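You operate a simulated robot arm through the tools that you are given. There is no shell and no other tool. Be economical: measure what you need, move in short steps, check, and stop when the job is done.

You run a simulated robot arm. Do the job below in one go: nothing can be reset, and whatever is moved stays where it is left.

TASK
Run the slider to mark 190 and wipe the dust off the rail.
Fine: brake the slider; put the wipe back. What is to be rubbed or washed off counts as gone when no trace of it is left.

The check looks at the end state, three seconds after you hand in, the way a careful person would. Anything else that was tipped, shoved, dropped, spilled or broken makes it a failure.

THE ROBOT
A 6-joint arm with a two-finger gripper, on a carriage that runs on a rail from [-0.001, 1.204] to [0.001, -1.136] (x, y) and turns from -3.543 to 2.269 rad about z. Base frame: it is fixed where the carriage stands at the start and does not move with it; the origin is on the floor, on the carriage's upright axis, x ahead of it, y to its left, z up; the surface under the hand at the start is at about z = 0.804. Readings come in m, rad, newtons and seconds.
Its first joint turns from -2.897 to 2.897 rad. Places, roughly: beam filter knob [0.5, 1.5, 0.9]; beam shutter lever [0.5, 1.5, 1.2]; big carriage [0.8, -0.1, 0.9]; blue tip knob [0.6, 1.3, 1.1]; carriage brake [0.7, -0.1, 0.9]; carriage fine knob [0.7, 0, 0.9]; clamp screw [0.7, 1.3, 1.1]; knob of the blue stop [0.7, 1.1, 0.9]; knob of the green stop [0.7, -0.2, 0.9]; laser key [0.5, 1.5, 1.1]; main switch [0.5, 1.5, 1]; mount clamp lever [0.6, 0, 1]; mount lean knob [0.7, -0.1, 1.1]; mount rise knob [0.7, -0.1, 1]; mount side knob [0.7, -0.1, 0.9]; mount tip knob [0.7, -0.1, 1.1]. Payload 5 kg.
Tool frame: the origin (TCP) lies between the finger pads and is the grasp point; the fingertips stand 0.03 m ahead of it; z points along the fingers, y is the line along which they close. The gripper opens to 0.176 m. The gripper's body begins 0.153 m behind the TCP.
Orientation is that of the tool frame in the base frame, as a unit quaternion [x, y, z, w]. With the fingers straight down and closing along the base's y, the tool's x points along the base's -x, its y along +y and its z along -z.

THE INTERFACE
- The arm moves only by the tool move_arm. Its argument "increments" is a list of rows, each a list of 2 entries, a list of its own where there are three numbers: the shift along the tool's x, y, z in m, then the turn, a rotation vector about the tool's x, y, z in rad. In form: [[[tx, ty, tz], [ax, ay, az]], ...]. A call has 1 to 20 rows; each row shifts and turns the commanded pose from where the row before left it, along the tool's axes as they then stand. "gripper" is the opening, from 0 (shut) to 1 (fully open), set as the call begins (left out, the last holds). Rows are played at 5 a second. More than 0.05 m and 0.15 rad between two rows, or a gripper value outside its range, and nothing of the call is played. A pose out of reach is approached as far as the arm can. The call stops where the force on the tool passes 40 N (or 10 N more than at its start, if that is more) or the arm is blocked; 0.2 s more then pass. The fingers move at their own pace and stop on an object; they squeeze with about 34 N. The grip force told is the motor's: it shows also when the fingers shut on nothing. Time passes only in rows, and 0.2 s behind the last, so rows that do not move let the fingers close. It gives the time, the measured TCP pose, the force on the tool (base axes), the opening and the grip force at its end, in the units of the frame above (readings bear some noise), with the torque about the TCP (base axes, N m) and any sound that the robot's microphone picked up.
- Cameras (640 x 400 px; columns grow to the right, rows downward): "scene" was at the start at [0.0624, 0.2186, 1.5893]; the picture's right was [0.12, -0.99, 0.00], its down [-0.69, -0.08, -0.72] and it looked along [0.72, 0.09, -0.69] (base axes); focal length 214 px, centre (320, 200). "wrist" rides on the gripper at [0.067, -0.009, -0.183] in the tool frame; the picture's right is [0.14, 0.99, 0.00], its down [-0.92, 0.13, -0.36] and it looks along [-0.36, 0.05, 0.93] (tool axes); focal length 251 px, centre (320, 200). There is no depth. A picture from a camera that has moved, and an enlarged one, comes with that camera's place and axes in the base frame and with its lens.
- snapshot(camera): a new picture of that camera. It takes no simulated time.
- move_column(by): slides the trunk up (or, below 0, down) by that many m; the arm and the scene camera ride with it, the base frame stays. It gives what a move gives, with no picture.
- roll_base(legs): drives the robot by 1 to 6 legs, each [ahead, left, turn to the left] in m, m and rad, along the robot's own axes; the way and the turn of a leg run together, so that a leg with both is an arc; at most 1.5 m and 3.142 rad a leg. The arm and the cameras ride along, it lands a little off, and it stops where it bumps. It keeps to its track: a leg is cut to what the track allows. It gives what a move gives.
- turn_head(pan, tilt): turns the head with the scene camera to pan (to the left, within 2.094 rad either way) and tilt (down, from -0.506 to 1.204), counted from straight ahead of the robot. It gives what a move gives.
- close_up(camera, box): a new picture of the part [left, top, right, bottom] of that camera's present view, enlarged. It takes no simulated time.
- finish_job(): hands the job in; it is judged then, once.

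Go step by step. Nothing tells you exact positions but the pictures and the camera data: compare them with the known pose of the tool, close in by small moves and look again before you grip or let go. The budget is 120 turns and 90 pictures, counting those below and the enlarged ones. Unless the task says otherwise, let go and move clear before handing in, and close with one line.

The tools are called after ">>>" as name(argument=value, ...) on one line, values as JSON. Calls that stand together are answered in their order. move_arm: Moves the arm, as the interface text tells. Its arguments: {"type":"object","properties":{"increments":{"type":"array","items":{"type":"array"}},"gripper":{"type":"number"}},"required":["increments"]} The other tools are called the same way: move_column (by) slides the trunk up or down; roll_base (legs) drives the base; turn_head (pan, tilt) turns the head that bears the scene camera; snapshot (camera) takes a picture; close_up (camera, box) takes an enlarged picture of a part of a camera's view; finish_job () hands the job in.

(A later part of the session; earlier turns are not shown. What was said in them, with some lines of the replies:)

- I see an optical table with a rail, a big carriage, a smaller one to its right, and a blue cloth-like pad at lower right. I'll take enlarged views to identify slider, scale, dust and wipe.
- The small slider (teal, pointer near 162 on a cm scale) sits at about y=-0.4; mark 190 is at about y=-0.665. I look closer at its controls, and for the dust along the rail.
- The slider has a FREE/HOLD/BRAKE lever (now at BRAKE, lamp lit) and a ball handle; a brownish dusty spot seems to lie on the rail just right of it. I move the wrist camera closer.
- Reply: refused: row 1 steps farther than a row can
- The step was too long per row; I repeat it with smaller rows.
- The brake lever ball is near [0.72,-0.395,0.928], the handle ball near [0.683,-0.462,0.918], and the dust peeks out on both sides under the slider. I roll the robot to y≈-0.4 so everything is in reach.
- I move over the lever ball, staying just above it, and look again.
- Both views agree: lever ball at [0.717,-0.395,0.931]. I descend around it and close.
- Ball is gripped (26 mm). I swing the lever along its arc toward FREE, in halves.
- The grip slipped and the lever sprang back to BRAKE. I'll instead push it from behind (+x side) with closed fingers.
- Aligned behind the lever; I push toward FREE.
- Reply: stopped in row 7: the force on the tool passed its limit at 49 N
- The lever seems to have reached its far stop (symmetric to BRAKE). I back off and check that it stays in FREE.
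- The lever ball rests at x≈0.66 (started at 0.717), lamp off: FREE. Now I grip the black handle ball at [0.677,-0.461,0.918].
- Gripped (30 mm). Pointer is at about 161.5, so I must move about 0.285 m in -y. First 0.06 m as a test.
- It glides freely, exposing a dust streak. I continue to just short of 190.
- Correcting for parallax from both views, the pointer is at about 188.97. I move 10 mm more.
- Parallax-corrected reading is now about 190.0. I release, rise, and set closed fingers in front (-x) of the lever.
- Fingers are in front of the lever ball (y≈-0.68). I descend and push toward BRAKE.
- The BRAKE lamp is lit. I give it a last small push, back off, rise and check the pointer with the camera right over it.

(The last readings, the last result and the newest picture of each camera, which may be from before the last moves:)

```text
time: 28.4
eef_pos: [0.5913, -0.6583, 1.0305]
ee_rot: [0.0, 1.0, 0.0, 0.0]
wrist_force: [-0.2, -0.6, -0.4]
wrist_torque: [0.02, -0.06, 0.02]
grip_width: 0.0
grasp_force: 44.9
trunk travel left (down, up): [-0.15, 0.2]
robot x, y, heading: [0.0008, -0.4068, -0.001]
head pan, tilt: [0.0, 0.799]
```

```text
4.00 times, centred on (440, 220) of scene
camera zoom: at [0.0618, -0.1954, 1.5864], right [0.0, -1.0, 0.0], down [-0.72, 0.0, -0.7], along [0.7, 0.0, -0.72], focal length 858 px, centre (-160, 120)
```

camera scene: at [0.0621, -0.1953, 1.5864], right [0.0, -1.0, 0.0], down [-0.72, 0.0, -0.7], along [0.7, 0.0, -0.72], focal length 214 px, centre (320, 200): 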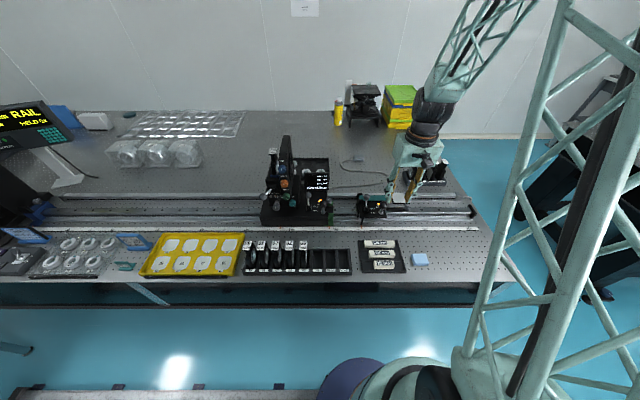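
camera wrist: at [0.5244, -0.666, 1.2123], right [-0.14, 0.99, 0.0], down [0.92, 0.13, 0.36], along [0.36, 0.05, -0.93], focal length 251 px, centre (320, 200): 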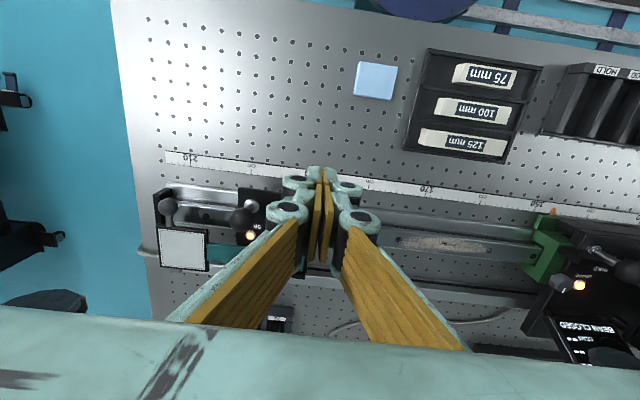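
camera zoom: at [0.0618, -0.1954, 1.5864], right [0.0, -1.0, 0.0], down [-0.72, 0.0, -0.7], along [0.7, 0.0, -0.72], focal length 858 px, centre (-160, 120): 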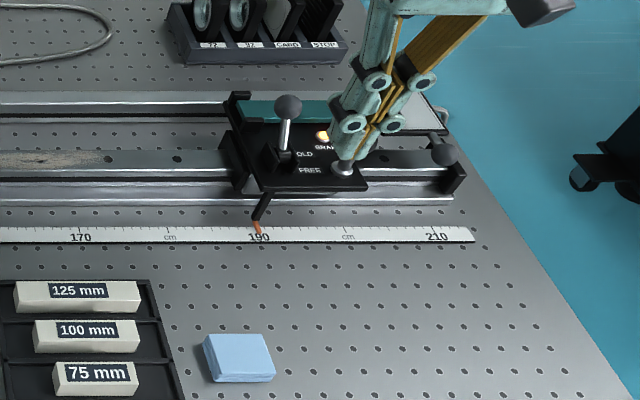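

The fingers hide the pointer; opening them (needed for the wipe anyway) gives a parallax-free view.

>>> move_arm(increments=[[[0, 0, 0], [0, 0, 0]], [[0, 0, 0], [0, 0, 0]], [[0, 0, 0], [0, 0, 0]], [[0, 0, 0], [0, 0, 0]]], gripper=0.5)

>>> close_up(camera="wrist", box=[270, 140, 390, 215])

>>> close_up(camera="wrist", box=[340, 40, 560, 180])

>>> close_up(camera="wrist", box=[360, 200, 560, 290])

```text
time: 29.4
eef_pos: [0.5936, -0.6569, 1.0292]
ee_rot: [0.001, 1.0, 0.001, -0.001]
wrist_force: [0.4, -0.3, -0.6]
wrist_torque: [-0.02, 0.03, 0.01]
grip_width: 0.0881
grasp_force: 0.1
trunk travel left (down, up): [-0.15, 0.2]
robot x, y, heading: [-0.0024, -0.4062, -0.005]
head pan, tilt: [0.0, 0.799]
```

```text
5.33 times, centred on (330, 178) of wrist
camera zoom: at [0.5249, -0.666, 1.2123], right [-0.14, 0.99, 0.0], down [0.92, 0.13, 0.36], along [0.36, 0.05, -0.93], focal length 1341 px, centre (267, 320)
```

zoom: 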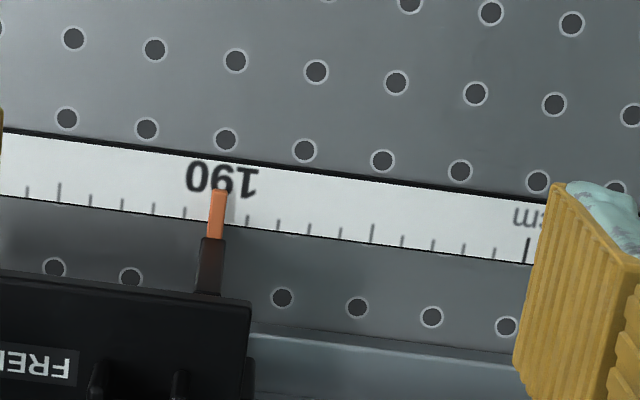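

```text
2.86 times, centred on (450, 110) of wrist
camera zoom: at [0.5249, -0.666, 1.2123], right [-0.14, 0.99, 0.0], down [0.92, 0.13, 0.36], along [0.36, 0.05, -0.93], focal length 718 px, centre (-51, 457)
```

zoom: 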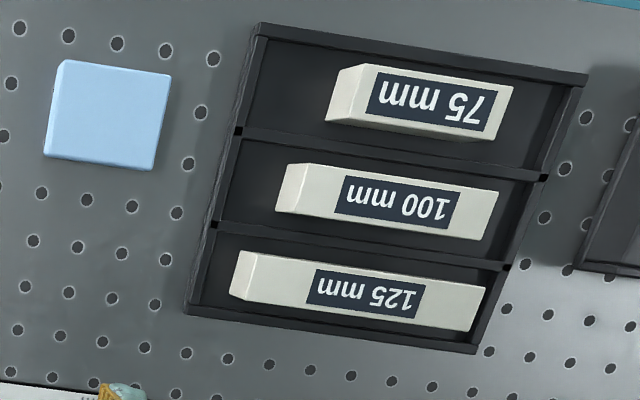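

```text
3.20 times, centred on (460, 245) of wrist
camera zoom: at [0.5249, -0.666, 1.2123], right [-0.14, 0.99, 0.0], down [0.92, 0.13, 0.36], along [0.36, 0.05, -0.93], focal length 805 px, centre (-128, 56)
```

zoom: 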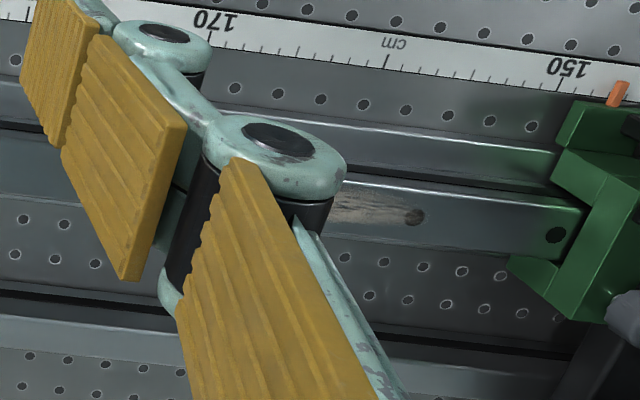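

The pointer reads exactly 190 and the brake is set. Next, the wipe (blue pad, about 52 mm wide) at about [0.485,-0.592]; I move above it and look.

>>> move_arm(increments=[[[0.027, 0.016, 0], [0, 0, 0]], [[0.027, 0.016, 0.01], [0, 0, 0]], [[0.027, 0.016, 0.02], [0, 0, 0]], [[0.027, 0.016, 0.02], [0, 0, 0]], [[0, 0, 0.03], [0, 0, 0]], [[0, 0, 0], [0, 0, 0]]], gripper=0.4)

>>> snapshot(camera="wrist")

>>> close_up(camera="scene", box=[380, 220, 480, 282])

```text
time: 30.8
eef_pos: [0.4846, -0.5912, 0.9466]
ee_rot: [0.001, 1.0, 0.0, -0.001]
wrist_force: [0.8, -0.7, -0.9]
wrist_torque: [0.06, 0.06, -0.05]
grip_width: 0.0703
grasp_force: 0.0
trunk travel left (down, up): [-0.15, 0.2]
robot x, y, heading: [-0.0033, -0.4019, 0.001]
head pan, tilt: [0.0, 0.799]
```

```text
46 pictures are left
camera wrist: at [0.4169, -0.6005, 1.1296], right [-0.14, 0.99, 0.0], down [0.92, 0.13, 0.36], along [0.36, 0.05, -0.93], focal length 251 px, centre (320, 200)
```

wrist: 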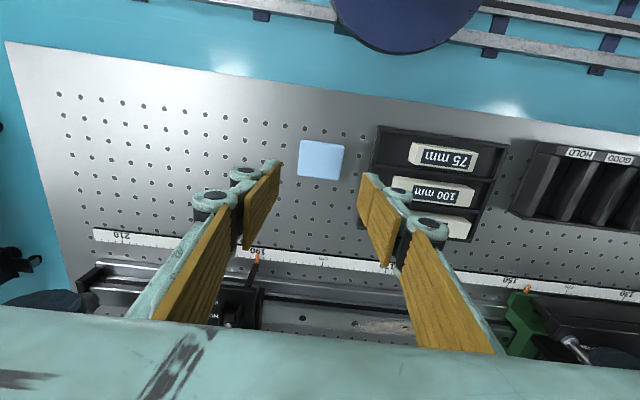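

```text
6.40 times, centred on (430, 251) of scene
camera zoom: at [0.0628, -0.1956, 1.5864], right [0.0, -1.0, 0.0], down [-0.72, 0.0, -0.7], along [0.7, 0.0, -0.72], focal length 1373 px, centre (-384, -126)
```

zoom: 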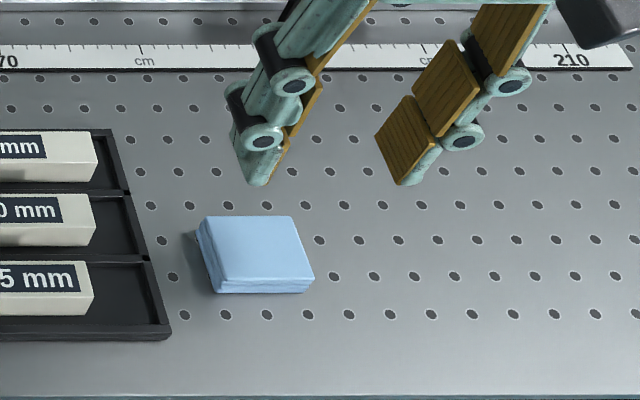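

The pad is centred under the tool at [0.485,-0.591] and is about 12 mm thick. I descend carefully and grip it low.

>>> move_arm(increments=[[[0, 0, 0.04], [0, 0, 0]], [[0, 0, 0.03], [0, 0, 0]], [[0, 0, 0.02], [0, 0, 0]], [[0, 0, 0.01], [0, 0, 0]], [[0, 0, 0.005], [0, 0, 0]], [[0, 0, 0.003], [0, 0, 0]], [[0, 0, 0], [0, 0, 0]]])

>>> close_up(camera="scene", box=[380, 220, 480, 282])

>>> close_up(camera="wrist", box=[240, 120, 400, 220])

```text
time: 32.4
eef_pos: [0.4846, -0.5924, 0.8404]
ee_rot: [0.001, 1.0, 0.0, -0.001]
wrist_force: [0.2, -1.1, 0.2]
wrist_torque: [0.01, 0.04, 0.02]
grip_width: 0.0705
grasp_force: 0.0
trunk travel left (down, up): [-0.15, 0.2]
robot x, y, heading: [0.0008, -0.4018, -0.004]
head pan, tilt: [0.0, 0.799]
```

```text
6.40 times, centred on (430, 251) of scene
camera zoom: at [0.0622, -0.1953, 1.5864], right [0.0, -1.0, 0.0], down [-0.72, 0.0, -0.7], along [0.7, 0.0, -0.72], focal length 1373 px, centre (-384, -126)
```

zoom: 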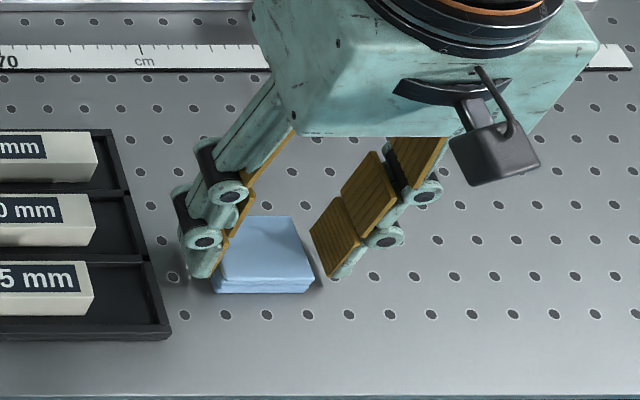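

```text
4.00 times, centred on (320, 170) of wrist
camera zoom: at [0.4173, -0.6022, 1.0232], right [-0.14, 0.99, 0.0], down [0.92, 0.13, 0.36], along [0.36, 0.05, -0.93], focal length 1006 px, centre (320, 320)
```

zoom: 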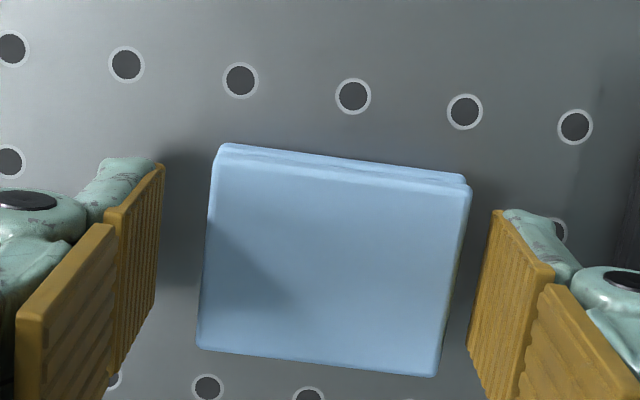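

Fingers straddle the pad; I shift 3 mm to centre and close.

>>> move_arm(increments=[[[0, 0.003, 0.001], [0, 0, 0]]])

>>> move_arm(increments=[[[0, 0, 0], [0, 0, 0]], [[0, 0, 0], [0, 0, 0]], [[0, 0, 0], [0, 0, 0]], [[0, 0, 0], [0, 0, 0]]], gripper=0.0)

>>> close_up(camera="wrist", box=[240, 120, 400, 220])

```text
time: 32.8
eef_pos: [0.4845, -0.5899, 0.8404]
ee_rot: [0.0, 1.0, 0.0, -0.001]
wrist_force: [-0.6, -0.6, 0.4]
wrist_torque: [0.08, -0.03, -0.02]
grip_width: 0.0702
grasp_force: 0.1
trunk travel left (down, up): [-0.15, 0.2]
robot x, y, heading: [0.0021, -0.4027, -0.001]
head pan, tilt: [0.0, 0.799]
```

```text
time: 33.8
eef_pos: [0.4848, -0.5907, 0.8399]
ee_rot: [0.001, 1.0, 0.001, -0.001]
wrist_force: [-0.6, -0.4, 1.7]
wrist_torque: [0.02, 0.05, 0.02]
grip_width: 0.0542
grasp_force: 33.6
trunk travel left (down, up): [-0.15, 0.2]
robot x, y, heading: [-0.0027, -0.4026, -0.001]
head pan, tilt: [0.0, 0.799]
```

```text
4.00 times, centred on (320, 170) of wrist
camera zoom: at [0.4168, -0.5989, 1.0224], right [-0.14, 0.99, 0.0], down [0.92, 0.13, 0.36], along [0.36, 0.05, -0.93], focal length 1006 px, centre (320, 320)
```

zoom: 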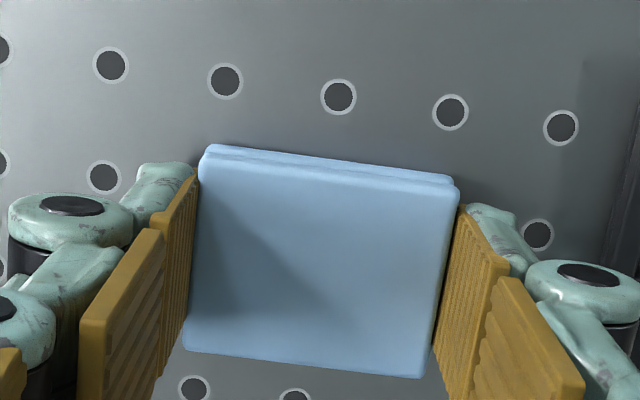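

The wipe is held. I lift it and carry it to above the dusty part of the rail.

>>> move_arm(increments=[[[0, 0, -0.04], [0, 0, 0]], [[0, 0, -0.04], [0, 0, 0]], [[0, 0, -0.03], [0, 0, 0]], [[-0.025, 0.017, 0], [0, 0, 0]], [[-0.03, 0.02, 0], [0, 0, 0]], [[-0.03, 0.02, 0], [0, 0, 0]], [[-0.03, 0.02, 0], [0, 0, 0]], [[-0.03, 0.02, 0], [0, 0, 0]], [[-0.03, 0.02, 0], [0, 0, 0]], [[-0.03, 0.017, 0], [0, 0, 0]], [[-0.025, 0.017, 0], [0, 0, 0]], [[0, 0, 0], [0, 0, 0]]])

>>> close_up(camera="scene", box=[310, 160, 470, 260])

>>> snapshot(camera="wrist")

```text
time: 36.4
eef_pos: [0.7136, -0.4402, 0.949]
ee_rot: [0.0, 1.0, 0.0, 0.0]
wrist_force: [1.3, 0.8, -0.5]
wrist_torque: [-0.05, 0.07, 0.02]
grip_width: 0.0541
grasp_force: 34.6
trunk travel left (down, up): [-0.15, 0.2]
robot x, y, heading: [-0.0019, -0.4066, -0.001]
head pan, tilt: [0.0, 0.799]
```

```text
4.00 times, centred on (390, 210) of scene
camera zoom: at [0.0627, -0.1951, 1.5863], right [0.0, -1.0, 0.0], down [-0.72, 0.0, -0.7], along [0.7, 0.0, -0.72], focal length 858 px, centre (40, 160)
```

zoom: 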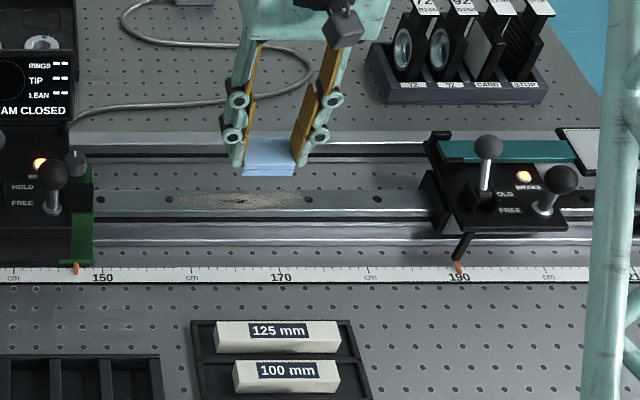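

```text
40 pictures are left
camera wrist: at [0.6465, -0.4482, 1.1313], right [-0.14, 0.99, 0.0], down [0.92, 0.13, 0.36], along [0.36, 0.05, -0.93], focal length 251 px, centre (320, 200)
```

wrist: 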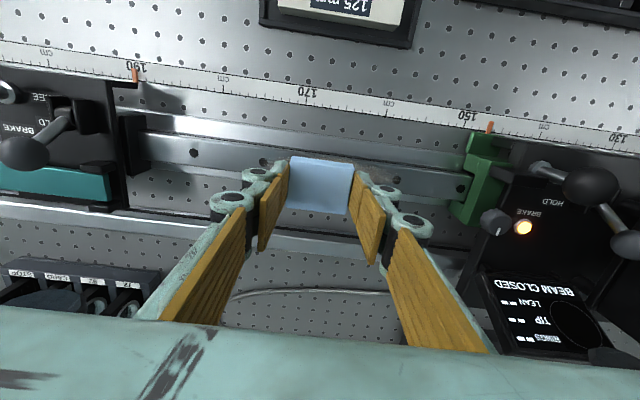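

The dust lies on the centre bar at y≈-0.34…-0.51, x≈0.726. I centre the pad over the bar and descend to just above it.

>>> move_arm(increments=[[[-0.012, -0.02, 0], [0, 0, 0]], [[0, -0.02, 0.03], [0, 0, 0]], [[0, -0.02, 0.025], [0, 0, 0]], [[0, 0, 0.01], [0, 0, 0]], [[0, 0, 0], [0, 0, 0]]])

>>> close_up(camera="scene", box=[330, 170, 430, 232])

>>> close_up(camera="wrist", box=[220, 120, 460, 270])

```text
time: 37.6
eef_pos: [0.7253, -0.5012, 0.8829]
ee_rot: [0.001, 1.0, 0.0, -0.002]
wrist_force: [0.0, 0.3, -1.2]
wrist_torque: [0.0, 0.04, -0.01]
grip_width: 0.0541
grasp_force: 34.1
trunk travel left (down, up): [-0.15, 0.2]
robot x, y, heading: [0.0046, -0.4031, -0.001]
head pan, tilt: [0.0, 0.799]
```

```text
6.40 times, centred on (380, 201) of scene
camera zoom: at [0.0623, -0.1953, 1.5864], right [0.0, -1.0, 0.0], down [-0.72, 0.0, -0.7], along [0.7, 0.0, -0.72], focal length 1373 px, centre (-64, 194)
```

zoom: 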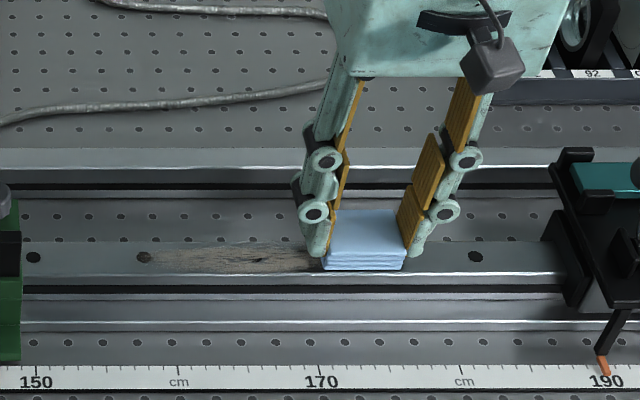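

```text
2.67 times, centred on (340, 195) of wrist
camera zoom: at [0.659, -0.5089, 1.065], right [-0.14, 0.99, 0.0], down [0.92, 0.13, 0.36], along [0.36, 0.05, -0.93], focal length 670 px, centre (267, 213)
```

zoom: 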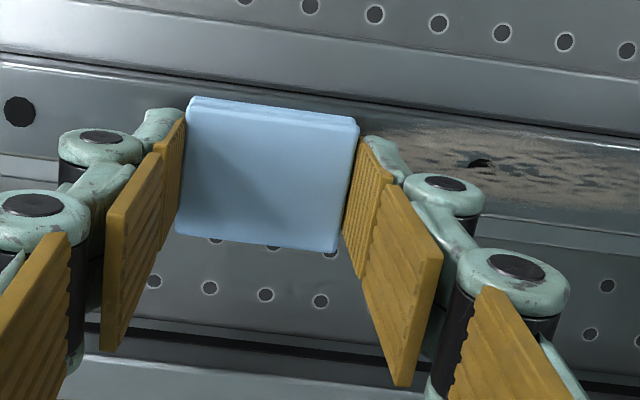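

The bar spans x≈0.705–0.735; I shift the pad slightly and lower it until it touches.

>>> move_arm(increments=[[[0.005, 0, 0.003], [0, 0, 0]], [[0, 0, 0.003], [0, 0, 0]], [[0, 0, 0.003], [0, 0, 0]]])

>>> move_arm(increments=[[[0, 0, 0.003], [0, 0, 0]]])

>>> move_arm(increments=[[[0, 0, 0.002], [0, 0, 0]]])

>>> close_up(camera="scene", box=[360, 190, 420, 227])

```text
time: 38.2
eef_pos: [0.7229, -0.5004, 0.8819]
ee_rot: [0.0, 1.0, -0.001, 0.002]
wrist_force: [-4.1, 1.2, 18.4]
wrist_torque: [0.05, 0.37, 0.01]
grip_width: 0.0543
grasp_force: 34.5
trunk travel left (down, up): [-0.15, 0.2]
robot x, y, heading: [-0.0022, -0.4058, -0.003]
head pan, tilt: [0.0, 0.799]
stopped in row 3: the force on the tool passed its limit at 43 N (the readings are from after the stop); the commanded pose is now the measured one
```

```text
time: 38.7
eef_pos: [0.7237, -0.5004, 0.8796]
ee_rot: [0.0, 1.0, 0.0, 0.004]
wrist_force: [-6.5, 1.7, 24.0]
wrist_torque: [0.2, 0.15, 0.04]
grip_width: 0.0541
grasp_force: 33.7
trunk travel left (down, up): [-0.15, 0.2]
robot x, y, heading: [-0.0005, -0.4055, -0.006]
head pan, tilt: [0.0, 0.799]
stopped in row 1: the force on the tool passed its limit at 41 N (the readings are from after the stop); the commanded pose is now the measured one
```

```text
time: 39.1
eef_pos: [0.7247, -0.5015, 0.8811]
ee_rot: [0.0, 1.0, -0.001, 0.005]
wrist_force: [-6.4, 1.2, 23.7]
wrist_torque: [0.06, 0.18, -0.01]
grip_width: 0.054
grasp_force: 34.5
trunk travel left (down, up): [-0.15, 0.2]
robot x, y, heading: [-0.0029, -0.4038, -0.001]
head pan, tilt: [0.0, 0.799]
stopped in row 1: the force on the tool passed its limit at 44 N (the readings are from after the stop); the commanded pose is now the measured one
```

```text
10.67 times, centred on (390, 208) of scene
camera zoom: at [0.0605, -0.195, 1.5864], right [0.0, -1.0, 0.0], down [-0.72, 0.0, -0.7], along [0.7, 0.0, -0.72], focal length 2288 px, centre (-427, 109)
```

zoom: 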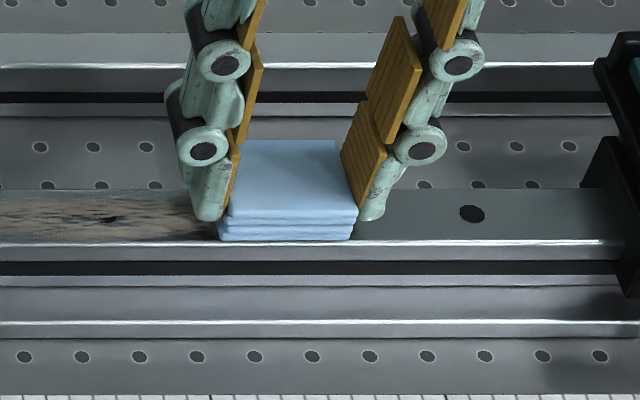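

Contact is firm (bar top z≈0.845). I relax slightly, shift 6 mm toward the robot to cover the bar fully, and stroke along the rail.

>>> move_arm(increments=[[[0, 0, -0.001], [0, -0.01, 0]], [[0.006, -0.01, 0], [0, 0, 0]], [[0, -0.02, 0], [0, 0, 0]], [[0, -0.02, 0], [0, 0, 0]]])

>>> move_arm(increments=[[[0, 0.02, 0], [0, 0, 0]], [[0, 0.02, 0], [0, 0, 0]], [[0, 0.02, 0], [0, 0, 0]], [[0, 0.02, 0], [0, 0, 0]], [[0, 0.02, 0], [0, 0, 0]]])

>>> close_up(camera="scene", box=[330, 170, 430, 232])

```text
time: 40.1
eef_pos: [0.719, -0.55, 0.8807]
ee_rot: [0.0, 1.0, 0.0, 0.008]
wrist_force: [-0.5, 10.0, 21.5]
wrist_torque: [0.34, 0.04, 0.03]
grip_width: 0.0541
grasp_force: 34.4
trunk travel left (down, up): [-0.15, 0.2]
robot x, y, heading: [0.0031, -0.4026, -0.001]
head pan, tilt: [0.0, 0.799]
```

```text
time: 41.3
eef_pos: [0.7171, -0.4515, 0.8793]
ee_rot: [0.001, 1.0, 0.0, 0.01]
wrist_force: [1.7, -15.2, 29.4]
wrist_torque: [-0.54, -0.08, -0.02]
grip_width: 0.0542
grasp_force: 34.3
trunk travel left (down, up): [-0.15, 0.2]
robot x, y, heading: [-0.0009, -0.4039, -0.0]
head pan, tilt: [0.0, 0.799]
```

```text
6.40 times, centred on (380, 201) of scene
camera zoom: at [0.0608, -0.1964, 1.5867], right [0.0, -1.0, 0.0], down [-0.72, 0.0, -0.7], along [0.7, 0.0, -0.72], focal length 1373 px, centre (-64, 194)
```

zoom: 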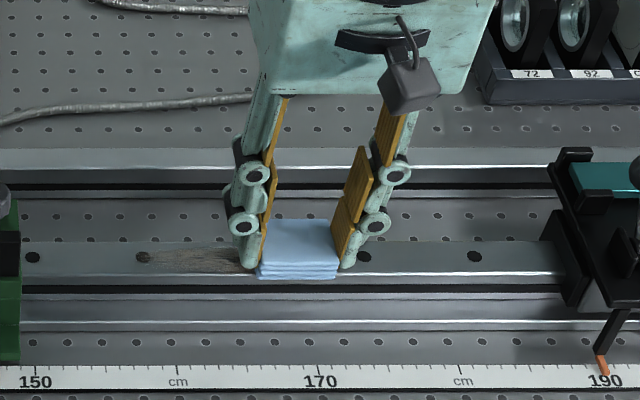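

It wipes clean. I fix the slight tilt and continue the stroke to past the end of the dust, then stroke back.

>>> move_arm(increments=[[[0, 0, -0.001], [0, 0.02, 0]], [[0, 0.02, 0], [0, 0, 0]], [[0, 0.02, 0], [0, 0, 0]], [[0, 0.02, 0], [0, 0, 0]], [[0, 0.02, 0], [0, 0, 0]], [[0, 0.02, 0], [0, 0, 0]], [[0, 0.02, 0], [0, 0, 0]]])

>>> move_arm(increments=[[[0, -0.02, 0], [0, 0, 0]], [[0, -0.02, 0], [0, 0, 0]], [[0, -0.02, 0], [0, 0, 0]], [[0, -0.02, 0], [0, 0, 0]], [[0, -0.02, 0], [0, 0, 0]], [[0, -0.02, 0], [0, 0, 0]], [[0, -0.02, 0], [0, 0, 0]], [[0, -0.02, 0], [0, 0, 0]], [[0, -0.02, 0], [0, 0, 0]], [[0, -0.02, 0], [0, 0, 0]], [[0, -0.02, 0], [0, 0, 0]]])

>>> close_up(camera="scene", box=[330, 170, 430, 232])

```text
time: 42.9
eef_pos: [0.7199, -0.3307, 0.8812]
ee_rot: [0.0, 1.0, -0.001, -0.001]
wrist_force: [-0.6, 0.7, -0.6]
wrist_torque: [0.01, -0.02, -0.02]
grip_width: 0.0543
grasp_force: 33.9
trunk travel left (down, up): [-0.15, 0.2]
robot x, y, heading: [0.0015, -0.4053, -0.0]
head pan, tilt: [0.0, 0.799]
```

```text
time: 45.3
eef_pos: [0.7193, -0.5509, 0.88]
ee_rot: [0.001, 1.0, -0.001, -0.002]
wrist_force: [-1.2, -4.4, 4.1]
wrist_torque: [-0.21, -0.05, -0.06]
grip_width: 0.054
grasp_force: 34.0
trunk travel left (down, up): [-0.15, 0.2]
robot x, y, heading: [0.0009, -0.4064, -0.009]
head pan, tilt: [0.0, 0.799]
```

```text
6.40 times, centred on (380, 201) of scene
camera zoom: at [0.0621, -0.1951, 1.5863], right [0.0, -1.0, 0.0], down [-0.72, 0.0, -0.7], along [0.7, 0.0, -0.72], focal length 1373 px, centre (-64, 194)
```

zoom: 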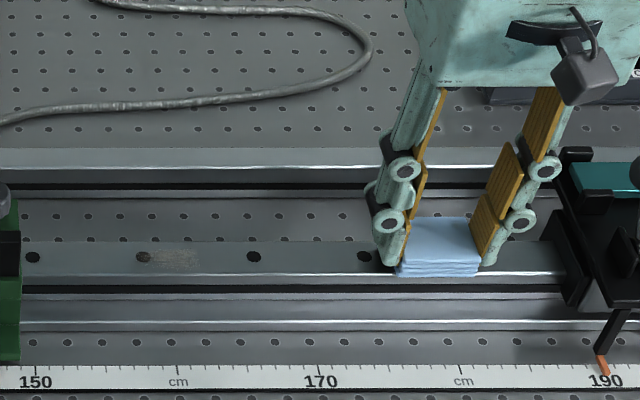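

Most is gone; a faint patch remains near marks 157–161. I return there with a bit more pressure.

>>> move_arm(increments=[[[0, 0.03, 0], [0, 0, 0]], [[0, 0.03, 0], [0, 0, 0]], [[0, 0.03, 0], [0, 0, 0]], [[0, 0.03, 0], [0, 0, 0]], [[0, 0.02, 0], [0, 0, 0]], [[0, 0.01, 0.001], [0, 0, 0]], [[0, 0.02, 0.001], [0, 0, 0]]])

>>> move_arm(increments=[[[0, 0.015, 0.0005], [0, 0, 0]], [[0, 0.015, 0], [0, 0, 0]], [[0, 0.015, 0], [0, 0, 0]], [[0, 0.005, 0], [0, 0, 0]]])

```text
time: 46.9
eef_pos: [0.7193, -0.3822, 0.8792]
ee_rot: [0.0, 1.0, 0.0, 0.0]
wrist_force: [1.5, -8.1, 19.8]
wrist_torque: [-0.29, -0.3, -0.03]
grip_width: 0.0542
grasp_force: 33.6
trunk travel left (down, up): [-0.15, 0.2]
robot x, y, heading: [-0.0002, -0.4051, -0.006]
head pan, tilt: [0.0, 0.799]
```

```text
time: 47.3
eef_pos: [0.72, -0.3677, 0.8786]
ee_rot: [0.001, 1.0, -0.002, 0.0]
wrist_force: [-3.3, 2.6, 11.9]
wrist_torque: [0.2, -0.04, 0.04]
grip_width: 0.0542
grasp_force: 33.8
trunk travel left (down, up): [-0.15, 0.2]
robot x, y, heading: [-0.0005, -0.4012, -0.001]
head pan, tilt: [0.0, 0.799]
stopped in row 2: the force on the tool passed its limit at 40 N (the readings are from after the stop); the commanded pose is now the measured one
```

>>> move_arm(increments=[[[0, 0.01, 0], [0, 0, 0]], [[0, 0.015, 0], [0, 0, 0]], [[0, 0.015, 0], [0, 0, 0]], [[0, -0.015, 0], [0, 0, 0]], [[0, -0.02, 0], [0, 0, 0]], [[0, -0.02, 0], [0, 0, 0]]])

>>> move_arm(increments=[[[0, 0.015, 0.0003], [0, 0, 0]], [[0, 0.015, 0], [0, 0, 0]], [[0, 0.015, 0], [0, 0, 0]], [[0, 0.01, 0], [0, 0, 0]], [[0, -0.02, 0], [0, 0, 0]], [[0, -0.02, 0], [0, 0, 0]], [[0, -0.02, 0], [0, 0, 0]]])

>>> move_arm(increments=[[[0, 0, -0.03], [0, 0, 0]], [[0, -0.04, -0.04], [0, 0, 0]], [[0.01, -0.04, -0.02], [0, 0, 0]], [[0.03, -0.03, 0], [0, 0, 0]], [[0.03, -0.03, 0], [0, 0, 0]], [[0, 0, 0], [0, 0, 0]]])

>>> close_up(camera="scene", box=[330, 170, 430, 232])

>>> close_up(camera="scene", box=[335, 195, 385, 226])

```text
time: 48.7
eef_pos: [0.7202, -0.3825, 0.8793]
ee_rot: [0.001, 1.0, -0.001, 0.0]
wrist_force: [1.0, 7.5, 19.5]
wrist_torque: [0.34, -0.18, 0.03]
grip_width: 0.0543
grasp_force: 34.1
trunk travel left (down, up): [-0.15, 0.2]
robot x, y, heading: [0.0011, -0.402, -0.003]
head pan, tilt: [0.0, 0.799]
```

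```text
time: 50.3
eef_pos: [0.7223, -0.3875, 0.8798]
ee_rot: [0.002, 1.0, 0.0, 0.0]
wrist_force: [-0.5, 6.1, 16.2]
wrist_torque: [0.19, -0.06, 0.03]
grip_width: 0.0543
grasp_force: 33.5
trunk travel left (down, up): [-0.15, 0.2]
robot x, y, heading: [-0.0012, -0.4043, -0.001]
head pan, tilt: [0.0, 0.799]
```

```text
refused: row 2 steps farther than a row can; nothing moved
```

```text
6.40 times, centred on (380, 201) of scene
camera zoom: at [0.0617, -0.1951, 1.5863], right [0.0, -1.0, 0.0], down [-0.72, 0.0, -0.7], along [0.7, 0.0, -0.72], focal length 1373 px, centre (-64, 194)
```

zoom: 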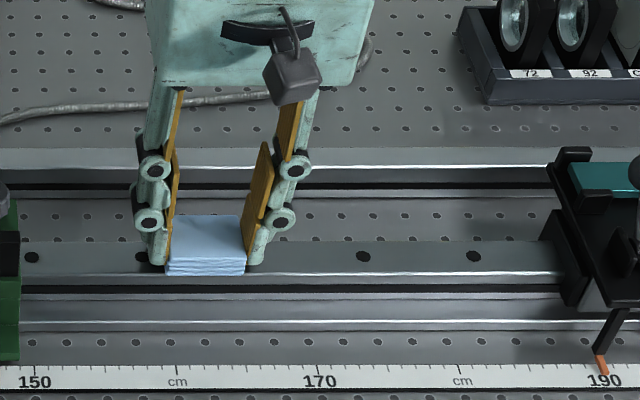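

```text
12.80 times, centred on (360, 210) of scene
camera zoom: at [0.0617, -0.1951, 1.5863], right [0.0, -1.0, 0.0], down [-0.72, 0.0, -0.7], along [0.7, 0.0, -0.72], focal length 2745 px, centre (-192, 66)
```

zoom: 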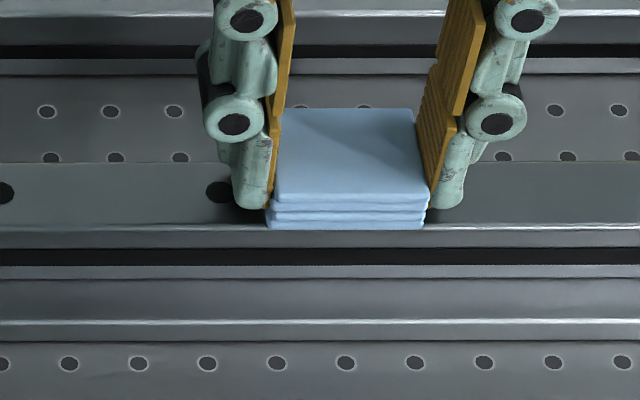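

It looks clean. I lift the wipe straight up and off toward its place, then inspect the whole rail.

>>> move_arm(increments=[[[0, 0, -0.03], [0, 0, 0]], [[0, -0.01, -0.04], [0, 0, 0]], [[0.02, -0.03, -0.01], [0, 0, 0]], [[0.03, -0.03, 0], [0, 0, 0]], [[0.03, -0.03, 0], [0, 0, 0]], [[0, 0, 0], [0, 0, 0]]])

>>> close_up(camera="scene", box=[330, 170, 430, 232])

>>> close_up(camera="wrist", box=[180, 150, 560, 290])

```text
time: 51.7
eef_pos: [0.6398, -0.4868, 0.9579]
ee_rot: [0.0, 1.0, -0.001, 0.0]
wrist_force: [-0.6, -0.5, 0.5]
wrist_torque: [0.08, -0.16, 0.03]
grip_width: 0.0543
grasp_force: 34.2
trunk travel left (down, up): [-0.15, 0.2]
robot x, y, heading: [0.0001, -0.4011, -0.005]
head pan, tilt: [0.0, 0.799]
```

```text
6.40 times, centred on (380, 201) of scene
camera zoom: at [0.0615, -0.196, 1.5865], right [0.0, -1.0, 0.0], down [-0.72, 0.0, -0.7], along [0.7, 0.0, -0.72], focal length 1373 px, centre (-64, 194)
```

zoom: 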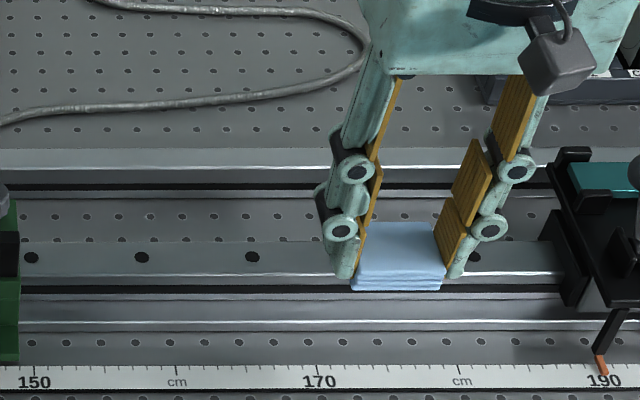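

```text
1.68 times, centred on (370, 220) of wrist
camera zoom: at [0.5724, -0.4949, 1.1413], right [-0.14, 0.99, 0.0], down [0.92, 0.13, 0.36], along [0.36, 0.05, -0.93], focal length 424 px, centre (236, 166)
```

zoom: 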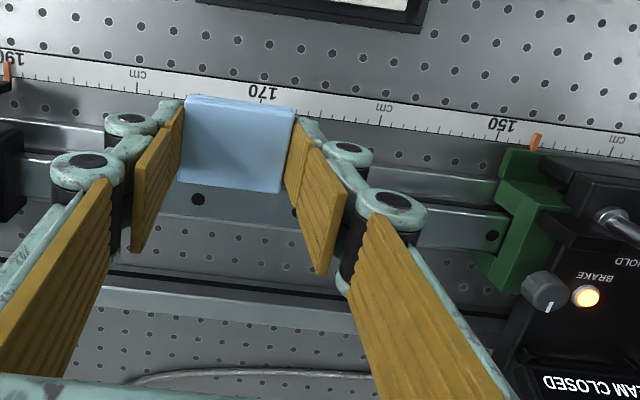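

No dust left in view. I bring the wipe back over its original spot [0.485,-0.591] and lower it.

>>> move_arm(increments=[[[0.026, -0.017, 0], [0, 0, 0]], [[0.026, -0.017, 0], [0, 0, 0]], [[0.026, -0.018, 0], [0, 0, 0]], [[0.026, -0.017, 0], [0, 0, 0]], [[0.026, -0.018, 0], [0, 0, 0]], [[0.025, -0.017, 0], [0, 0, 0]], [[0, 0, 0.03], [0, 0, 0]], [[0, 0, 0.03], [0, 0, 0]], [[0, 0, 0.025], [0, 0, 0]], [[0, 0, 0.012], [0, 0, 0]], [[0, 0, 0], [0, 0, 0]]])

>>> close_up(camera="scene", box=[380, 220, 480, 282])

```text
time: 54.1
eef_pos: [0.487, -0.592, 0.8621]
ee_rot: [0.002, 1.0, 0.0, 0.0]
wrist_force: [0.4, 0.2, 1.2]
wrist_torque: [-0.03, 0.04, 0.03]
grip_width: 0.0542
grasp_force: 34.3
trunk travel left (down, up): [-0.15, 0.2]
robot x, y, heading: [-0.0004, -0.4019, -0.007]
head pan, tilt: [0.0, 0.799]
```

```text
6.40 times, centred on (430, 251) of scene
camera zoom: at [0.0625, -0.1958, 1.5864], right [0.0, -1.0, 0.0], down [-0.72, 0.0, -0.7], along [0.7, 0.0, -0.72], focal length 1373 px, centre (-384, -126)
```

zoom: 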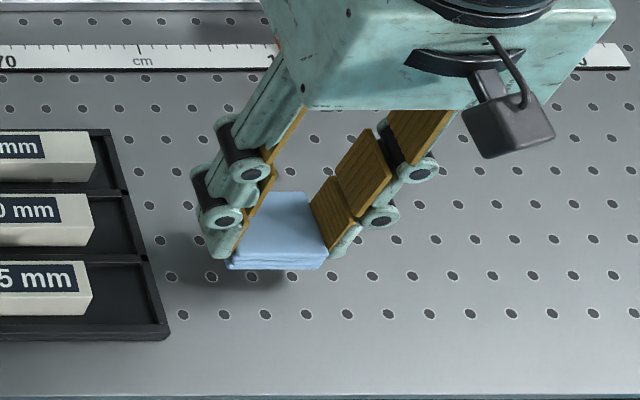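

>>> move_arm(increments=[[[0.001, 0.001, 0.012], [0, 0, 0]], [[0, 0, 0.005], [0, 0, 0]], [[0, 0, 0.003], [0, 0, 0]], [[0, 0, 0.001], [0, 0, 0]], [[0, 0, 0], [0, 0, 0]]])

>>> close_up(camera="scene", box=[380, 220, 480, 282])

```text
time: 55.3
eef_pos: [0.4848, -0.5906, 0.8407]
ee_rot: [0.002, 1.0, 0.0, 0.0]
wrist_force: [-0.6, 0.2, 0.5]
wrist_torque: [0.0, 0.02, -0.01]
grip_width: 0.0545
grasp_force: 33.7
trunk travel left (down, up): [-0.15, 0.2]
robot x, y, heading: [0.0001, -0.4039, -0.008]
head pan, tilt: [0.0, 0.799]
```

```text
6.40 times, centred on (430, 251) of scene
camera zoom: at [0.0623, -0.1957, 1.5864], right [0.0, -1.0, 0.0], down [-0.72, 0.0, -0.7], along [0.7, 0.0, -0.72], focal length 1373 px, centre (-384, -126)
```

zoom: 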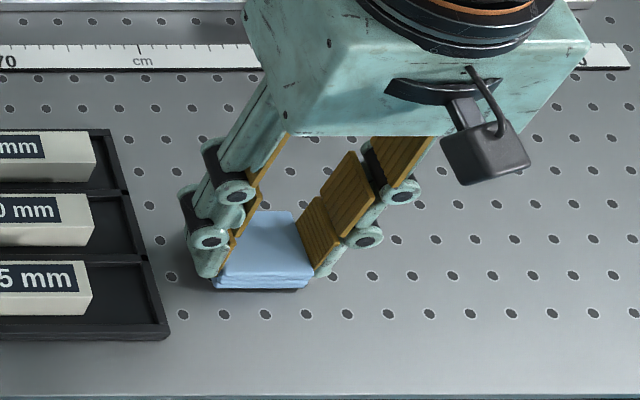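

The pad slid up a few millimetres in the grip, so it hovers slightly; I lower a little further until it touches.

>>> move_arm(increments=[[[0, 0, 0.0015], [0, 0, 0]], [[0, 0, 0.0015], [0, 0, 0]], [[0, 0, 0.001], [0, 0, 0]]])

>>> close_up(camera="scene", box=[405, 245, 445, 270])

```text
time: 56.1
eef_pos: [0.4842, -0.5913, 0.8376]
ee_rot: [0.001, 1.0, -0.001, 0.0]
wrist_force: [1.9, 2.0, 10.4]
wrist_torque: [0.07, -0.12, 0.0]
grip_width: 0.0541
grasp_force: 34.1
trunk travel left (down, up): [-0.15, 0.2]
robot x, y, heading: [0.0011, -0.4058, -0.001]
head pan, tilt: [0.0, 0.799]
```

```text
16.00 times, centred on (425, 258) of scene
camera zoom: at [0.0621, -0.1955, 1.5865], right [0.0, -1.0, 0.0], down [-0.72, 0.0, -0.7], along [0.7, 0.0, -0.72], focal length 3432 px, centre (-1360, -720)
```

zoom: 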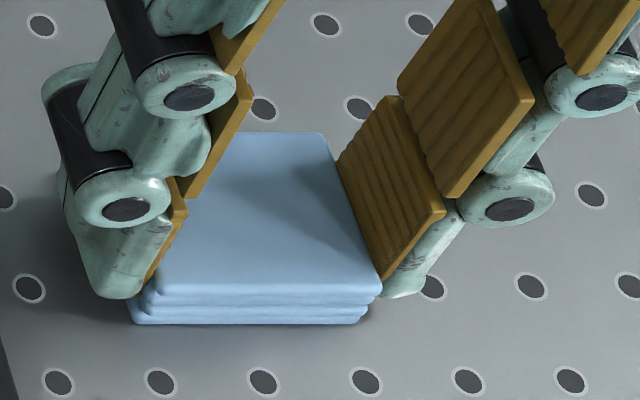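

The wipe rests on the table (10 N contact). I open slightly and rise.

>>> move_arm(increments=[[[0, 0, 0], [0, 0, 0]], [[0, 0, 0], [0, 0, 0]], [[0, 0, -0.03], [0, 0, 0]], [[0, 0, -0.04], [0, 0, 0]], [[0, 0, -0.04], [0, 0, 0]], [[0, 0, -0.04], [0, 0, 0]], [[0, 0, -0.04], [0, 0, 0]], [[0, 0, 0], [0, 0, 0]]], gripper=0.41)

>>> snapshot(camera="wrist")

>>> close_up(camera="scene", box=[300, 160, 500, 285])

>>> close_up(camera="scene", box=[335, 195, 415, 226])

```text
time: 57.9
eef_pos: [0.483, -0.5922, 1.0268]
ee_rot: [0.001, 1.0, -0.001, 0.0]
wrist_force: [-1.1, 0.1, 0.8]
wrist_torque: [-0.08, -0.22, 0.0]
grip_width: 0.0723
grasp_force: 0.1
trunk travel left (down, up): [-0.15, 0.2]
robot x, y, heading: [-0.0004, -0.4026, -0.003]
head pan, tilt: [0.0, 0.799]
```

```text
27 pictures are left
camera wrist: at [0.4162, -0.5997, 1.2094], right [-0.14, 0.99, 0.0], down [0.92, 0.13, 0.36], along [0.36, 0.05, -0.93], focal length 251 px, centre (320, 200)
```

wrist: 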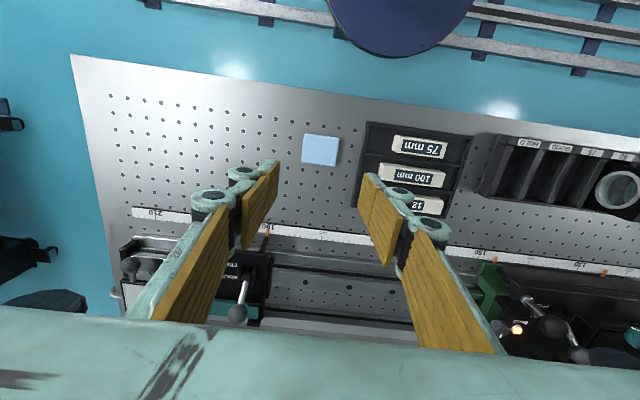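

```text
3.20 times, centred on (400, 222) of scene
camera zoom: at [0.061, -0.1954, 1.5864], right [0.0, -1.0, 0.0], down [-0.72, 0.0, -0.7], along [0.7, 0.0, -0.72], focal length 686 px, centre (64, 128)
```

zoom: 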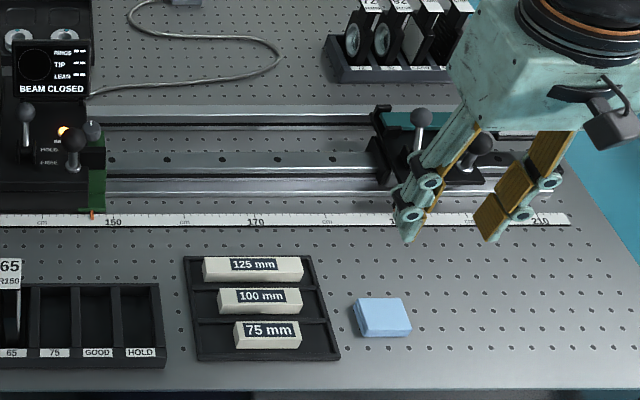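

```text
8.00 times, centred on (375, 210) of scene
camera zoom: at [0.061, -0.1954, 1.5864], right [0.0, -1.0, 0.0], down [-0.72, 0.0, -0.7], along [0.7, 0.0, -0.72], focal length 1716 px, centre (-120, 116)
```

zoom: 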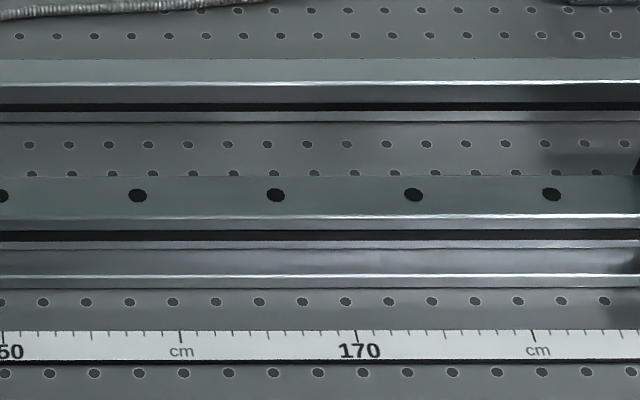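

The wipe is back in its place and the rail looks clean. A last closer look at the wiped bar and the pointer from clear of everything.

>>> move_arm(increments=[[[-0.025, 0.03, -0.01], [0, 0, 0]], [[-0.025, 0.03, -0.01], [0, 0, 0]], [[-0.025, 0.03, 0], [0, 0, 0]], [[-0.025, 0.03, 0], [0, 0, 0]], [[0, 0.03, 0], [0, 0, 0]], [[0, 0, 0], [0, 0, 0]], [[0, 0, 0], [0, 0, 0]], [[0, 0, 0], [0, 0, 0]]], gripper=1.0)

>>> close_up(camera="wrist", box=[200, 150, 440, 300])

>>> close_up(camera="scene", box=[400, 180, 460, 240])

>>> snapshot(camera="scene")

```text
time: 59.7
eef_pos: [0.5872, -0.4413, 1.0452]
ee_rot: [0.002, 1.0, -0.002, -0.001]
wrist_force: [0.7, -0.5, -0.5]
wrist_torque: [0.02, 0.03, 0.0]
grip_width: 0.1761
grasp_force: 0.1
trunk travel left (down, up): [-0.15, 0.2]
robot x, y, heading: [-0.0016, -0.4023, -0.005]
head pan, tilt: [0.0, 0.799]
```

```text
2.67 times, centred on (320, 225) of wrist
camera zoom: at [0.5191, -0.45, 1.2274], right [-0.14, 0.99, 0.0], down [0.92, 0.13, 0.36], along [0.36, 0.05, -0.93], focal length 670 px, centre (320, 133)
```

zoom: 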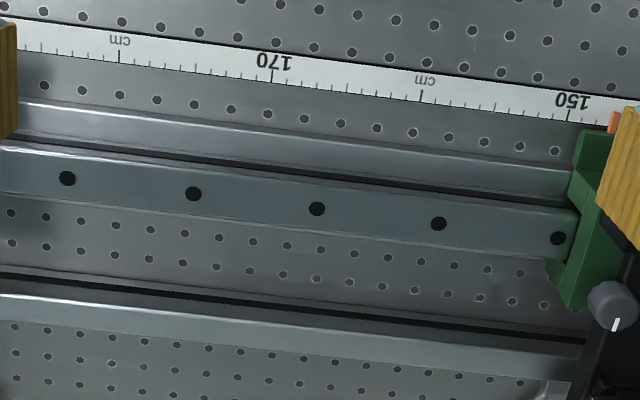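

```text
6.67 times, centred on (430, 210) of scene
camera zoom: at [0.0625, -0.1957, 1.5864], right [0.0, -1.0, 0.0], down [-0.72, 0.0, -0.7], along [0.7, 0.0, -0.72], focal length 1430 px, centre (-413, 133)
```

zoom: 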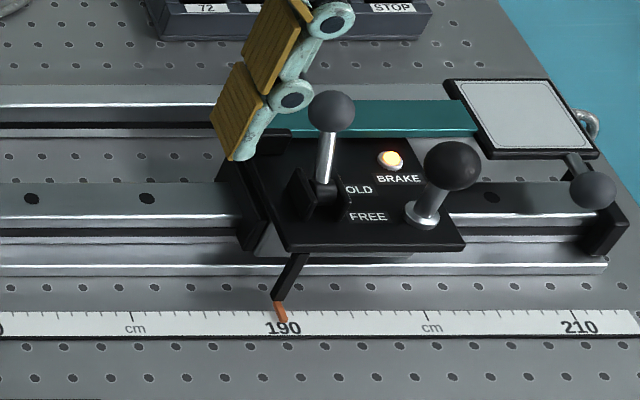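

```text
22 pictures are left
camera scene: at [0.0625, -0.1957, 1.5864], right [0.0, -1.0, 0.0], down [-0.72, 0.0, -0.7], along [0.7, 0.0, -0.72], focal length 214 px, centre (320, 200)
```

scene: 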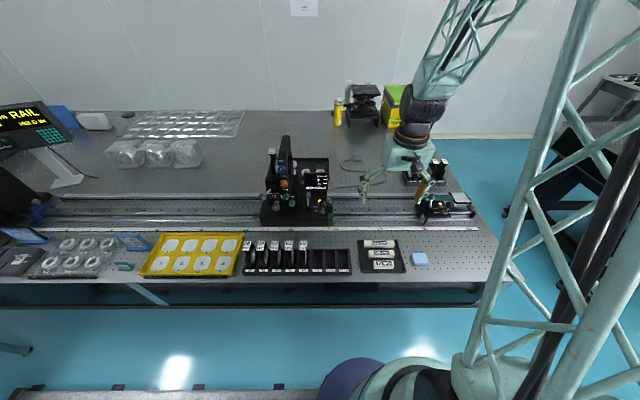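

The rail is spotless, the slider stands at 190 with the brake lamp lit, the wipe is back in place, and the arm is clear. I hand in.

>>> finish_job()

```text
The job is handed in.
```

The slider is at mark 190 with its brake on, the dust is wiped off the rail, and the wipe is back in its place. In the last pictures the brake lamp was lit and no dust showed on the wiped rail.
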